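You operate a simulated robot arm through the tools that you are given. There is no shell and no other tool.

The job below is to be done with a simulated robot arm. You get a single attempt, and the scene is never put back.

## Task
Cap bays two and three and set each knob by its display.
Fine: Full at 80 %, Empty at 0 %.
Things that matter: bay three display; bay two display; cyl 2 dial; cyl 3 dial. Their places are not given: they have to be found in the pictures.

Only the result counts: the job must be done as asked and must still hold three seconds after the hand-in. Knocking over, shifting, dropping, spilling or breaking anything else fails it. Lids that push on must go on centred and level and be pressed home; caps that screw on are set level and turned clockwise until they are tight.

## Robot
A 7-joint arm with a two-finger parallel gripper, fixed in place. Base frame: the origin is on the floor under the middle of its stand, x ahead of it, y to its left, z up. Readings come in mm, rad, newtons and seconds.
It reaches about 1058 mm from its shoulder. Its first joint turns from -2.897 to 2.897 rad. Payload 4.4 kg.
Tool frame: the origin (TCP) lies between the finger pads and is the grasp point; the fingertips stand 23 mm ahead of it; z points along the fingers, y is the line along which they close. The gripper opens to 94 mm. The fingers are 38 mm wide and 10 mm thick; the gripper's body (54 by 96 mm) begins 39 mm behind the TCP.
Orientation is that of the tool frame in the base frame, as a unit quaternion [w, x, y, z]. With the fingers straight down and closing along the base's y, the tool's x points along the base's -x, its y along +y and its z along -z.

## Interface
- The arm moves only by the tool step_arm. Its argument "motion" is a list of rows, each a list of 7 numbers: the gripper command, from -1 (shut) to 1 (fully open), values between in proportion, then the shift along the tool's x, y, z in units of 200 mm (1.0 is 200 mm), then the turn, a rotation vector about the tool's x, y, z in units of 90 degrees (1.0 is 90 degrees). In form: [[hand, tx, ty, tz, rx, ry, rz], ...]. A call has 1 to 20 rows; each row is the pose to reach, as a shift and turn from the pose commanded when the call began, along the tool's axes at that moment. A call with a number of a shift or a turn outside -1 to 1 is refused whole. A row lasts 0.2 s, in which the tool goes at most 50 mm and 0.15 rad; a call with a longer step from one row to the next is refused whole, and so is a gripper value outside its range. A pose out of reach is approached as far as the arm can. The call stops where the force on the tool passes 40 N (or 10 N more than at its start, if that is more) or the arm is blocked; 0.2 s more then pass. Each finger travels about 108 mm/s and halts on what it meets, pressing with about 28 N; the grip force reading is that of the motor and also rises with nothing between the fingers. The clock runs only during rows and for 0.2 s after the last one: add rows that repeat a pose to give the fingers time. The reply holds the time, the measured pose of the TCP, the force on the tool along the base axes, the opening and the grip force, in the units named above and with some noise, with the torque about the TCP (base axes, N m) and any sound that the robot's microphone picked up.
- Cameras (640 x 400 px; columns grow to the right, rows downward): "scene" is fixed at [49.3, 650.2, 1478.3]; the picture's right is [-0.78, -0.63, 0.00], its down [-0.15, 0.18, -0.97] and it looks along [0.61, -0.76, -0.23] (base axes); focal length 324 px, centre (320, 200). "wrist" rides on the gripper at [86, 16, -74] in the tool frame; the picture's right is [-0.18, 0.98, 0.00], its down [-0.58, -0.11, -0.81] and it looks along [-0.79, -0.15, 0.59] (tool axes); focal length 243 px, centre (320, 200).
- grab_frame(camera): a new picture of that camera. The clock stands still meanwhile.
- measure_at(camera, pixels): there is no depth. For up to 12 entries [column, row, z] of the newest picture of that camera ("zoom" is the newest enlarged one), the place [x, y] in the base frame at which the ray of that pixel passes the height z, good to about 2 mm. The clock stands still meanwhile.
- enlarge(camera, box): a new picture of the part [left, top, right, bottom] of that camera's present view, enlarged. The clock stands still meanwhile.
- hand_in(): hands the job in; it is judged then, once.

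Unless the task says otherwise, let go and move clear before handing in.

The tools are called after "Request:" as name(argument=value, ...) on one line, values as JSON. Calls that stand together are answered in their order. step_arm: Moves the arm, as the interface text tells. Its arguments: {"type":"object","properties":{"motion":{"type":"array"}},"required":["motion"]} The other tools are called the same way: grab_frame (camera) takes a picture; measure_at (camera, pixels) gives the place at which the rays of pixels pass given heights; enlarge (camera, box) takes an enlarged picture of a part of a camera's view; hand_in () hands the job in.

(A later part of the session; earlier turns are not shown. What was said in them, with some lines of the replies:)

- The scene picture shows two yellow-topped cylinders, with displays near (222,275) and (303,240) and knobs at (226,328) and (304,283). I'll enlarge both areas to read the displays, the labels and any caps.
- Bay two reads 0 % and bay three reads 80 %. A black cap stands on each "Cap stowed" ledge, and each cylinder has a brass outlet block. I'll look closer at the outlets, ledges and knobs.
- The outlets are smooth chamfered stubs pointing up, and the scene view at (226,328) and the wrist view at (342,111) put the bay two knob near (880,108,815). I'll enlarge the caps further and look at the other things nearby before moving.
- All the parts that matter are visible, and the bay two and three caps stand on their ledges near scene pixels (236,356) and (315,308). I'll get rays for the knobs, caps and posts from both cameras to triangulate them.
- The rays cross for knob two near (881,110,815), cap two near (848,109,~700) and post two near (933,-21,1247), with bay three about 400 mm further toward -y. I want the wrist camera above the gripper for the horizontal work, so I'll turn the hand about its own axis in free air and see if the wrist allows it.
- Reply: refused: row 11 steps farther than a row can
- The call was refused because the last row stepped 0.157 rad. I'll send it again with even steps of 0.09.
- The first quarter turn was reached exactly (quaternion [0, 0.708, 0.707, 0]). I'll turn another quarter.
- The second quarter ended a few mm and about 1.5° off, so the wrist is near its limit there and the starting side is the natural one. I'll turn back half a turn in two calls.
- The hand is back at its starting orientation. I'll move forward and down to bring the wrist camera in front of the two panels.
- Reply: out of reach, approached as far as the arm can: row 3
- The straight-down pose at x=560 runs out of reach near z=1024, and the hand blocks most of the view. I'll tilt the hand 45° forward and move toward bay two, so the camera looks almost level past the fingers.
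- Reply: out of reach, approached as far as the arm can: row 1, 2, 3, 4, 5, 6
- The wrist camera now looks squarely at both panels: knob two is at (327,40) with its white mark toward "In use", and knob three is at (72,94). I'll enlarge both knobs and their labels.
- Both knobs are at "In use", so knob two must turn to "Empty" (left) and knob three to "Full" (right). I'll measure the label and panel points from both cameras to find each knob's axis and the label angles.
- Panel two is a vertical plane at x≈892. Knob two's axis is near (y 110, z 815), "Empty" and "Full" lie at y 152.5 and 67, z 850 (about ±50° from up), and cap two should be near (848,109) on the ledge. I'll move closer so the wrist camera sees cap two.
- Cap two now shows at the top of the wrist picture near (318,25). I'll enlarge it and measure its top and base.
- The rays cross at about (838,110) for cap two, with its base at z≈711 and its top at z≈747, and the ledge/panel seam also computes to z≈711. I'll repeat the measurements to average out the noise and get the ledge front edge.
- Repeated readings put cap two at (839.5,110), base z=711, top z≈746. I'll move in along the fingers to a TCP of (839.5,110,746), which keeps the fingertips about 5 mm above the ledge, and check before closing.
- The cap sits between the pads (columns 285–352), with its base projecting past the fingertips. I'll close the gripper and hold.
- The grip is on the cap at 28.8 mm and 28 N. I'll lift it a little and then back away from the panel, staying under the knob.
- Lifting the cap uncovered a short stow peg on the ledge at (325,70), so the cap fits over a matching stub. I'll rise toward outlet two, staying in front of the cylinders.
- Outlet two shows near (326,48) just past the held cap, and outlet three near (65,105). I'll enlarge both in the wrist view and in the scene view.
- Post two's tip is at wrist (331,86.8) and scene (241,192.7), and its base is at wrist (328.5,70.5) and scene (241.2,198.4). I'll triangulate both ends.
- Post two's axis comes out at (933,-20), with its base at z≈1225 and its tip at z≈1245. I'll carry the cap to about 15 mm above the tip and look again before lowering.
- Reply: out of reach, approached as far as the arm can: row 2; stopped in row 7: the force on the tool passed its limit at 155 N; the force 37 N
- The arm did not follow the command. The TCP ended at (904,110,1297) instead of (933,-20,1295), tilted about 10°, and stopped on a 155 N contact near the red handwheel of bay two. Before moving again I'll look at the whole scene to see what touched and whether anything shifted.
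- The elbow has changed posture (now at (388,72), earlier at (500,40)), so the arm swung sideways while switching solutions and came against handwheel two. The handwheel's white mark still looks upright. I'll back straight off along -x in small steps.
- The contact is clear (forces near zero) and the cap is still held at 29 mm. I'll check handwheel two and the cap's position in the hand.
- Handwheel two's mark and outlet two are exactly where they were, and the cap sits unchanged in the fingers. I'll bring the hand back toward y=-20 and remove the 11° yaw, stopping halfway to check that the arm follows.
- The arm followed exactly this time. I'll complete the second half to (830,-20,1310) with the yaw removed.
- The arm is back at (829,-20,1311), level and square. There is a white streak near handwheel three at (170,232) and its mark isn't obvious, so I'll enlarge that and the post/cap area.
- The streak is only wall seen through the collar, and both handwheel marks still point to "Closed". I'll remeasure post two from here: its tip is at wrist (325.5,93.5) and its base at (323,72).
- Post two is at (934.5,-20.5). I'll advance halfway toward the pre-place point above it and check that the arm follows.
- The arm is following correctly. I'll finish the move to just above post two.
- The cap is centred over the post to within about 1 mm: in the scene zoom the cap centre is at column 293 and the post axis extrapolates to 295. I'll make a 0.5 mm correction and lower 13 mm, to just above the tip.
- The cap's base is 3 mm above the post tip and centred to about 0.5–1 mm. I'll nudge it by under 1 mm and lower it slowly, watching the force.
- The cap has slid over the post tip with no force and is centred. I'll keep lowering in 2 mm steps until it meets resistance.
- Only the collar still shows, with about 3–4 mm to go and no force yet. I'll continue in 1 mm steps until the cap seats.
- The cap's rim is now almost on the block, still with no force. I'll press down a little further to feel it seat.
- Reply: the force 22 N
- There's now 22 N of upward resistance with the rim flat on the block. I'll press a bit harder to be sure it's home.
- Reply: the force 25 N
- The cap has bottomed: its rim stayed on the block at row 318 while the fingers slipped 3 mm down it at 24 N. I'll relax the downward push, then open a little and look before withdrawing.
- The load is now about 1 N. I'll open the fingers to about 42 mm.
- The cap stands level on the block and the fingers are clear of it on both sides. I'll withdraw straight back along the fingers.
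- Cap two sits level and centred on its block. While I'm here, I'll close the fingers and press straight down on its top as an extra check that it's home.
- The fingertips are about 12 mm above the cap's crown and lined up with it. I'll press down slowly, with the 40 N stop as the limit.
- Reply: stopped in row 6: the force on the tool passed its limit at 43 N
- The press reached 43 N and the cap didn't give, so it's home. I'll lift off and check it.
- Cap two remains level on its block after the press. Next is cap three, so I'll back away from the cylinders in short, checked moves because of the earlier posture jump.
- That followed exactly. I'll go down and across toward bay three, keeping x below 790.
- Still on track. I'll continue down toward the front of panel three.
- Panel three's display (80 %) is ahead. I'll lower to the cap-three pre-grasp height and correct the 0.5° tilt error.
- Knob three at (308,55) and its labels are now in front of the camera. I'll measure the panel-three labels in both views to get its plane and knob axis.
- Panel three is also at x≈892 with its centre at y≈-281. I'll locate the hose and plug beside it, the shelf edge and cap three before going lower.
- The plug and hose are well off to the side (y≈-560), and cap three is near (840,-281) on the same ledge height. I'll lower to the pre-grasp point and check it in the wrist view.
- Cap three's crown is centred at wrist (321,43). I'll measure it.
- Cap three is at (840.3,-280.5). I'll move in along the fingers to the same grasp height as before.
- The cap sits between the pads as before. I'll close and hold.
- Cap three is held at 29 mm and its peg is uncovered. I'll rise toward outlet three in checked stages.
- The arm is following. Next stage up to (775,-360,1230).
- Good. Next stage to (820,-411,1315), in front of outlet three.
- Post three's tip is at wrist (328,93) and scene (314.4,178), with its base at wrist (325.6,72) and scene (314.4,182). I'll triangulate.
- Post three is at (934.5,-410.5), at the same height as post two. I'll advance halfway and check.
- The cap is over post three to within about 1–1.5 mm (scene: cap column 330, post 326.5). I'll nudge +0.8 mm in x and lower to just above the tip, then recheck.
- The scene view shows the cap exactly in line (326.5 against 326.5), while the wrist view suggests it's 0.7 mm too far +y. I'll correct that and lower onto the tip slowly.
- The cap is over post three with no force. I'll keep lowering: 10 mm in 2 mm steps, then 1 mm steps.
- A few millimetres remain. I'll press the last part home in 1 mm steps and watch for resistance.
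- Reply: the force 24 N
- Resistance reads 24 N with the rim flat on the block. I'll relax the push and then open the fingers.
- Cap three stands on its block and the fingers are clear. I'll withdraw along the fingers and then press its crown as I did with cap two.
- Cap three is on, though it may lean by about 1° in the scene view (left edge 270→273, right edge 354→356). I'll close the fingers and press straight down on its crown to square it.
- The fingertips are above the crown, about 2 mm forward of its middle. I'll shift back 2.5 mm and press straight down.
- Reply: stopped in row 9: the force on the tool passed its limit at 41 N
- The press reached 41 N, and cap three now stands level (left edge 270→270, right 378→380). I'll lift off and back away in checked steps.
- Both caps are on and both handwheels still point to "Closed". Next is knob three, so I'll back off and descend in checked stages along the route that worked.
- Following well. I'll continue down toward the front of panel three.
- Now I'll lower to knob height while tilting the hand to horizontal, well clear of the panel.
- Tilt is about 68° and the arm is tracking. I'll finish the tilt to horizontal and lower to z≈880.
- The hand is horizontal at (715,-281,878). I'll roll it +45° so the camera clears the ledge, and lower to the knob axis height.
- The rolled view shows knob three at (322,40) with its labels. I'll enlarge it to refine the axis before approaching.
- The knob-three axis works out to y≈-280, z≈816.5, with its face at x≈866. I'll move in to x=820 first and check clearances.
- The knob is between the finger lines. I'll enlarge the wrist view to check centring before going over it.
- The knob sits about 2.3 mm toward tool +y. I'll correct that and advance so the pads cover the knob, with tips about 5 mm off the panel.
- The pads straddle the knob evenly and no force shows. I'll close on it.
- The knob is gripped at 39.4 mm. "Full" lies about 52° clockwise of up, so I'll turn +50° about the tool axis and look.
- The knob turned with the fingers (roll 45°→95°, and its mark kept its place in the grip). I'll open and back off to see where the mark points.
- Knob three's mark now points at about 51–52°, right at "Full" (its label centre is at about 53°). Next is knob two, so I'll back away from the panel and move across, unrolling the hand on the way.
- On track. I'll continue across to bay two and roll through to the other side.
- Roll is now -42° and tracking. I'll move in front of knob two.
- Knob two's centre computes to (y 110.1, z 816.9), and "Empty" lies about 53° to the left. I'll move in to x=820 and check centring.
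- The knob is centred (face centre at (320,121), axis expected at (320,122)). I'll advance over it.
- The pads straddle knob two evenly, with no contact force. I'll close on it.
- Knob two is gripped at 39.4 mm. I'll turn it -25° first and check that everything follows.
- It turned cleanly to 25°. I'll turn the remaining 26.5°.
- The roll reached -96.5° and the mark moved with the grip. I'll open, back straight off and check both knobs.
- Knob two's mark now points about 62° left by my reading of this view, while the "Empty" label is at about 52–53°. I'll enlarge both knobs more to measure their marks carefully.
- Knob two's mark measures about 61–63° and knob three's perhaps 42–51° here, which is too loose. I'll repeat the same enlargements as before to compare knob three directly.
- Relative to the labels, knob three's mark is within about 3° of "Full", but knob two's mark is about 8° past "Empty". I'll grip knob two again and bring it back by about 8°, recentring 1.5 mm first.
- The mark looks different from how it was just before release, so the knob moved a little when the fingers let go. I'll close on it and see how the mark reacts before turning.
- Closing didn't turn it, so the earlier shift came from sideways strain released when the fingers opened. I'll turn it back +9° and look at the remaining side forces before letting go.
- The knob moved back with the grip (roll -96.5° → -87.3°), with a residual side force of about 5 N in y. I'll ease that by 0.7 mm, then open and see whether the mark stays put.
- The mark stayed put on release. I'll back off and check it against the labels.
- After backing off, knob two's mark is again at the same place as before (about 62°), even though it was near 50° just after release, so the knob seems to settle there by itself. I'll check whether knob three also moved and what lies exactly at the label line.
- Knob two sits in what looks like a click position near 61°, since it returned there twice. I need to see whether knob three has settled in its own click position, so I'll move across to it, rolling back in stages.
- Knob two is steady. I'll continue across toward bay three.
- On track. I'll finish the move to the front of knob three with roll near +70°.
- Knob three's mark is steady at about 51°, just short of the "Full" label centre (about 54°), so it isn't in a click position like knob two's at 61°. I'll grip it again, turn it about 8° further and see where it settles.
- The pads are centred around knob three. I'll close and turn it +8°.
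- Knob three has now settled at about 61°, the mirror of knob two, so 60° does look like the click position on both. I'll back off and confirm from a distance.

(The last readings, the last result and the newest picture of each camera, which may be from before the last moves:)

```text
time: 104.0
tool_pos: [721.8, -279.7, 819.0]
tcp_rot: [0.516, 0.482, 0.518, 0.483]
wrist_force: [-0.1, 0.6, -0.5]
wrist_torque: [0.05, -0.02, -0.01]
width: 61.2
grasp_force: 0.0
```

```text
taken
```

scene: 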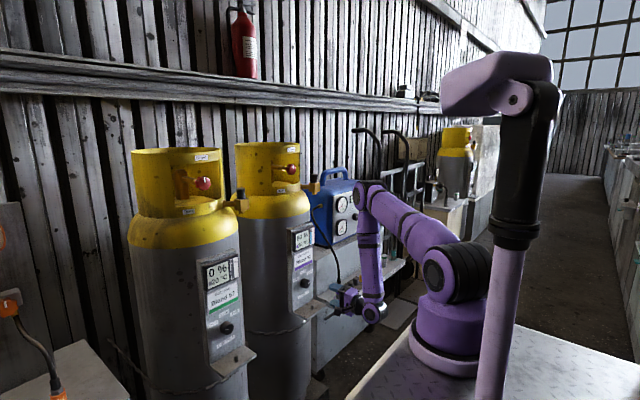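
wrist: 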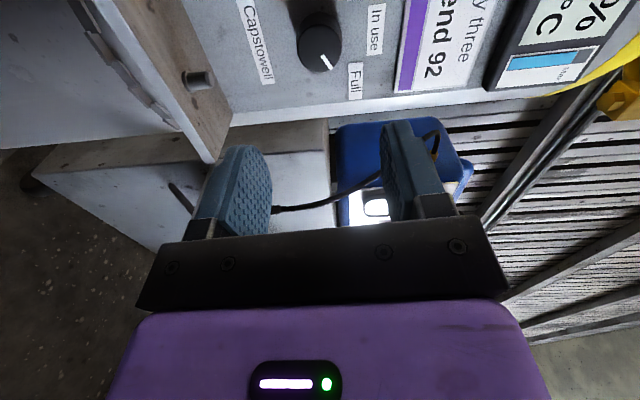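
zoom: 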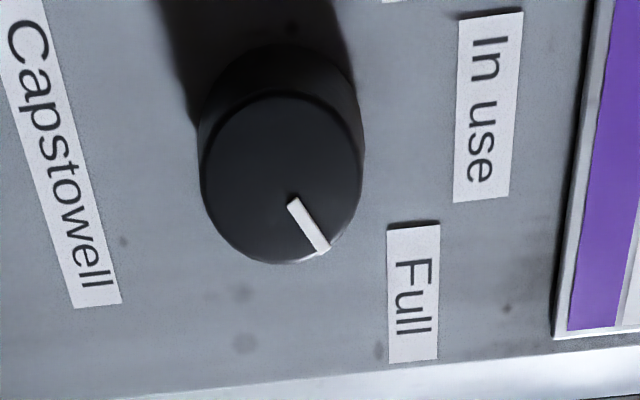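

Knob three's mark is now about 62° from "In use" in the wrist view, the same as knob two's. I'll check both in the scene view.

Request:
enlarge(camera="scene", box=[302, 275, 312, 287])

Request:
enlarge(camera="scene", box=[288, 262, 320, 300])

Request:
enlarge(camera="scene", box=[216, 318, 236, 338])

Request:
enlarge(camera="scene", box=[195, 240, 325, 350])

```text
16.00 times, centred on (307, 281) of scene
```

zoom: 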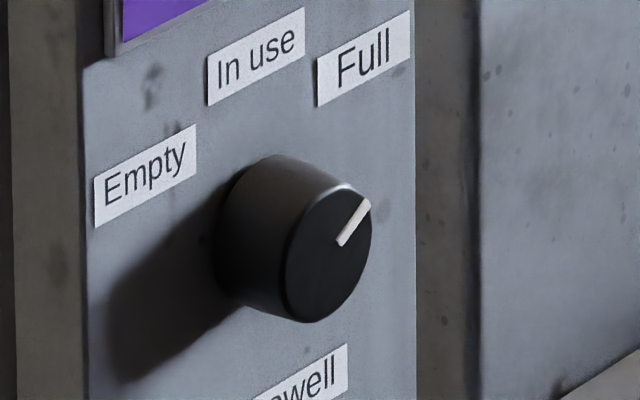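

```text
10.53 times, centred on (304, 281) of scene
```

zoom: 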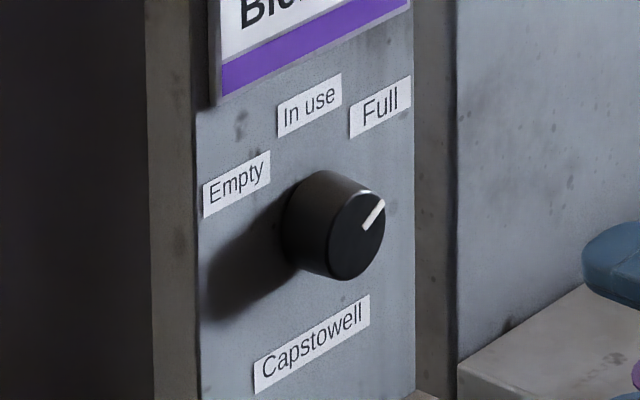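

```text
16.00 times, centred on (226, 328) of scene
```

zoom: 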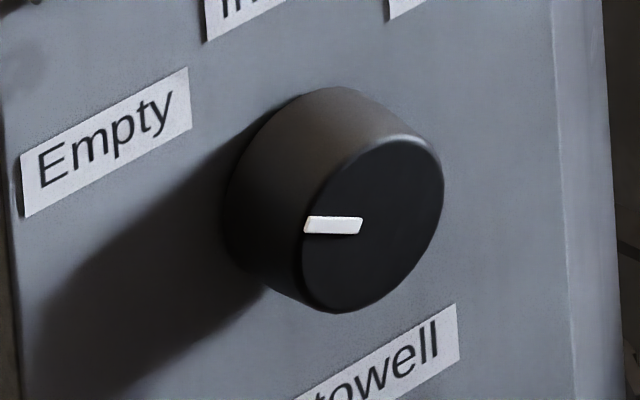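

```text
3.64 times, centred on (260, 295) of scene
```

zoom: 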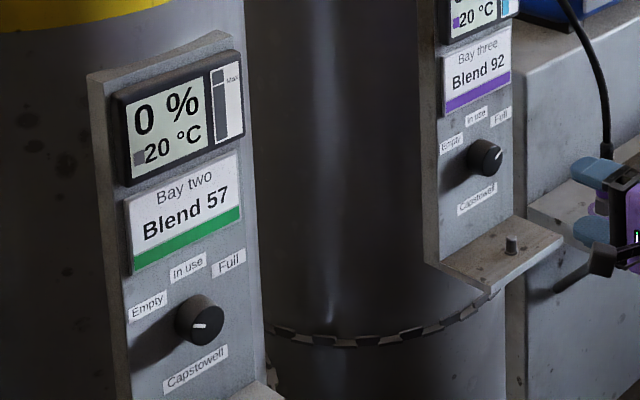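

Both marks are at their click positions: knob two to the left at "Empty" (0 %), knob three to the right at "Full" (80 %). I'll back the hand away from the panels and do a last check of caps, displays and surroundings.

Request:
step_arm(motion=[[0.3, 0, 0, -0.12, 0, 0, 0], [0.3, 0, 0, -0.24, 0, 0, 0], [0.3, 0, 0, -0.36, 0, 0, 0], [0.3, 0, 0, -0.36, 0, 0, 0]])

Request:
grab_frame(camera="scene")

Request:
enlarge(camera="scene", box=[225, 165, 335, 215])

Request:
enlarge(camera="scene", box=[270, 210, 420, 320])

Request:
enlarge(camera="scene", box=[302, 275, 312, 287])

Request:
enlarge(camera="scene", box=[228, 180, 256, 204])

Request:
enlarge(camera="scene", box=[300, 165, 328, 189])

```text
time: 105.0
tool_pos: [650.6, -280.5, 818.2]
tcp_rot: [0.517, 0.482, 0.517, 0.482]
wrist_force: [-0.1, -0.6, -0.1]
wrist_torque: [0.01, 0.0, 0.01]
width: 61.4
grasp_force: 0.1
```

```text
taken
```

scene: 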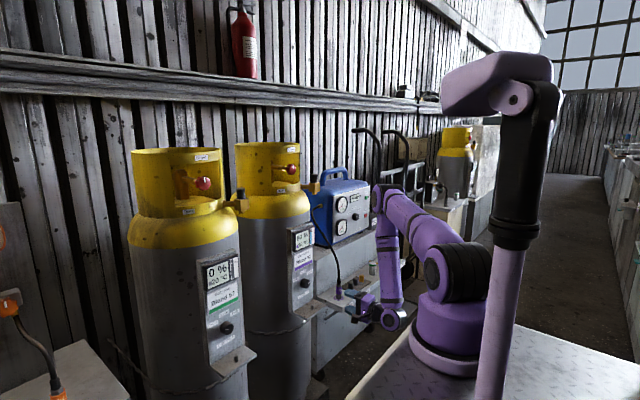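

```text
5.82 times, centred on (280, 190) of scene
```

zoom: 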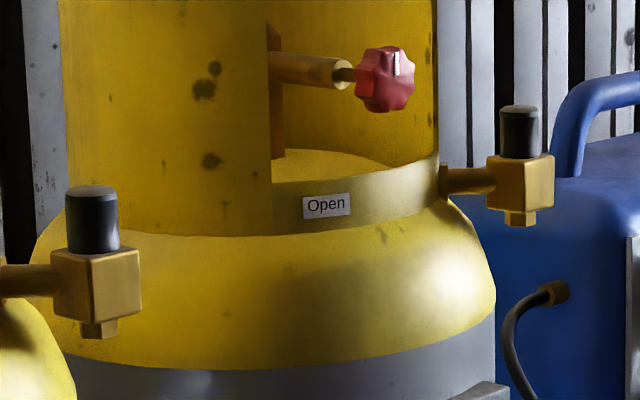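

```text
3.64 times, centred on (345, 265) of scene
```

zoom: 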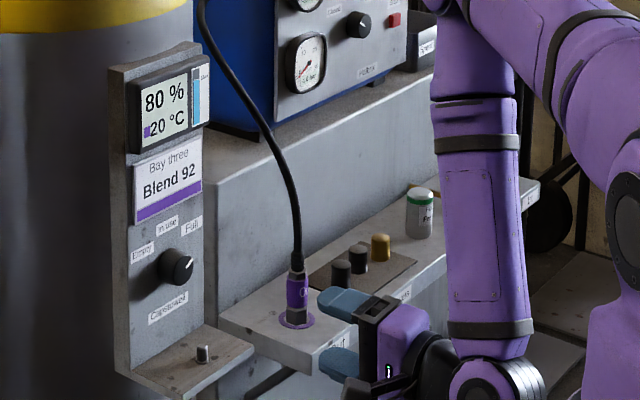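

```text
16.00 times, centred on (307, 281) of scene
```

zoom: 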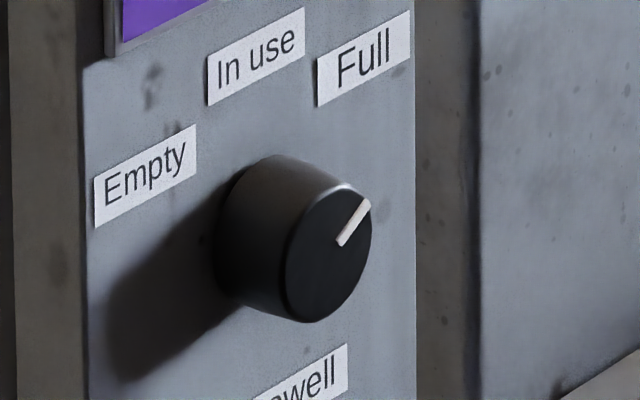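

```text
16.00 times, centred on (242, 192) of scene
```

zoom: 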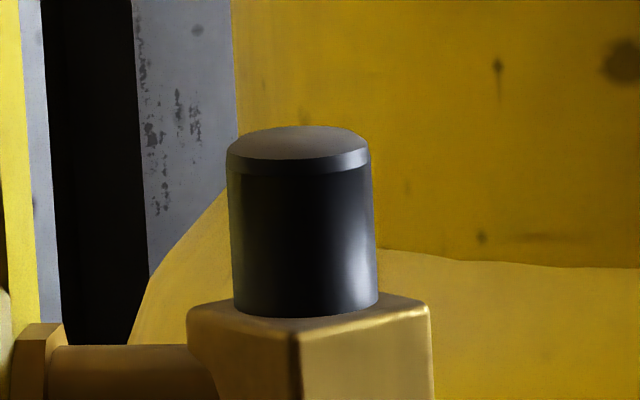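

```text
16.00 times, centred on (314, 177) of scene
```

zoom: 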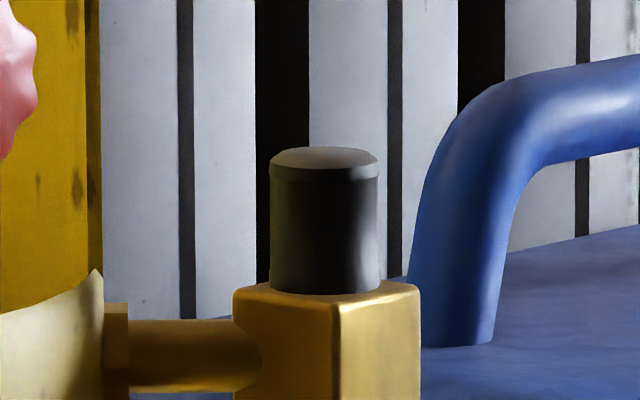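

Everything checks out in the last pictures:
- **Caps:** both black caps sit level and flush on their outlet blocks, near (241,193) and (314,178).
- **Knobs:** bay two shows 0 % with its knob at "Empty", and bay three shows 80 % with its knob at "Full".
- **Surroundings:** the handwheels, covers and hose look unmoved, and the hand is clear of everything.

I'm handing in.

Request:
hand_in()

```text
The job is handed in.
```

I handed in the job with both outlets capped and both knobs set by their displays. I haven't been told whether it passed.

- **Bay two:** the display reads 0 %, so the knob is at "Empty". The cap is on its outlet, level and pressed home.
- **Bay three:** the display reads 80 %, so the knob is at "Full". The cap is on its outlet, level and pressed home.

Two things could count against the result:

- **Contact with the bay two valve:** while carrying the first cap, the arm swung off course and the hand struck the red valve handwheel with about 155 N. Pictures afterwards showed its mark still on "Closed". The outlet block hadn't moved either.
- **Knob angle:** both marks sit about 60° from "In use", roughly 5–8° past the middle of their labels. Knob two returned to that angle by itself both times I let go of it, so I took it for a click position. I then turned knob three to match, but didn't confirm that it clicks there too.
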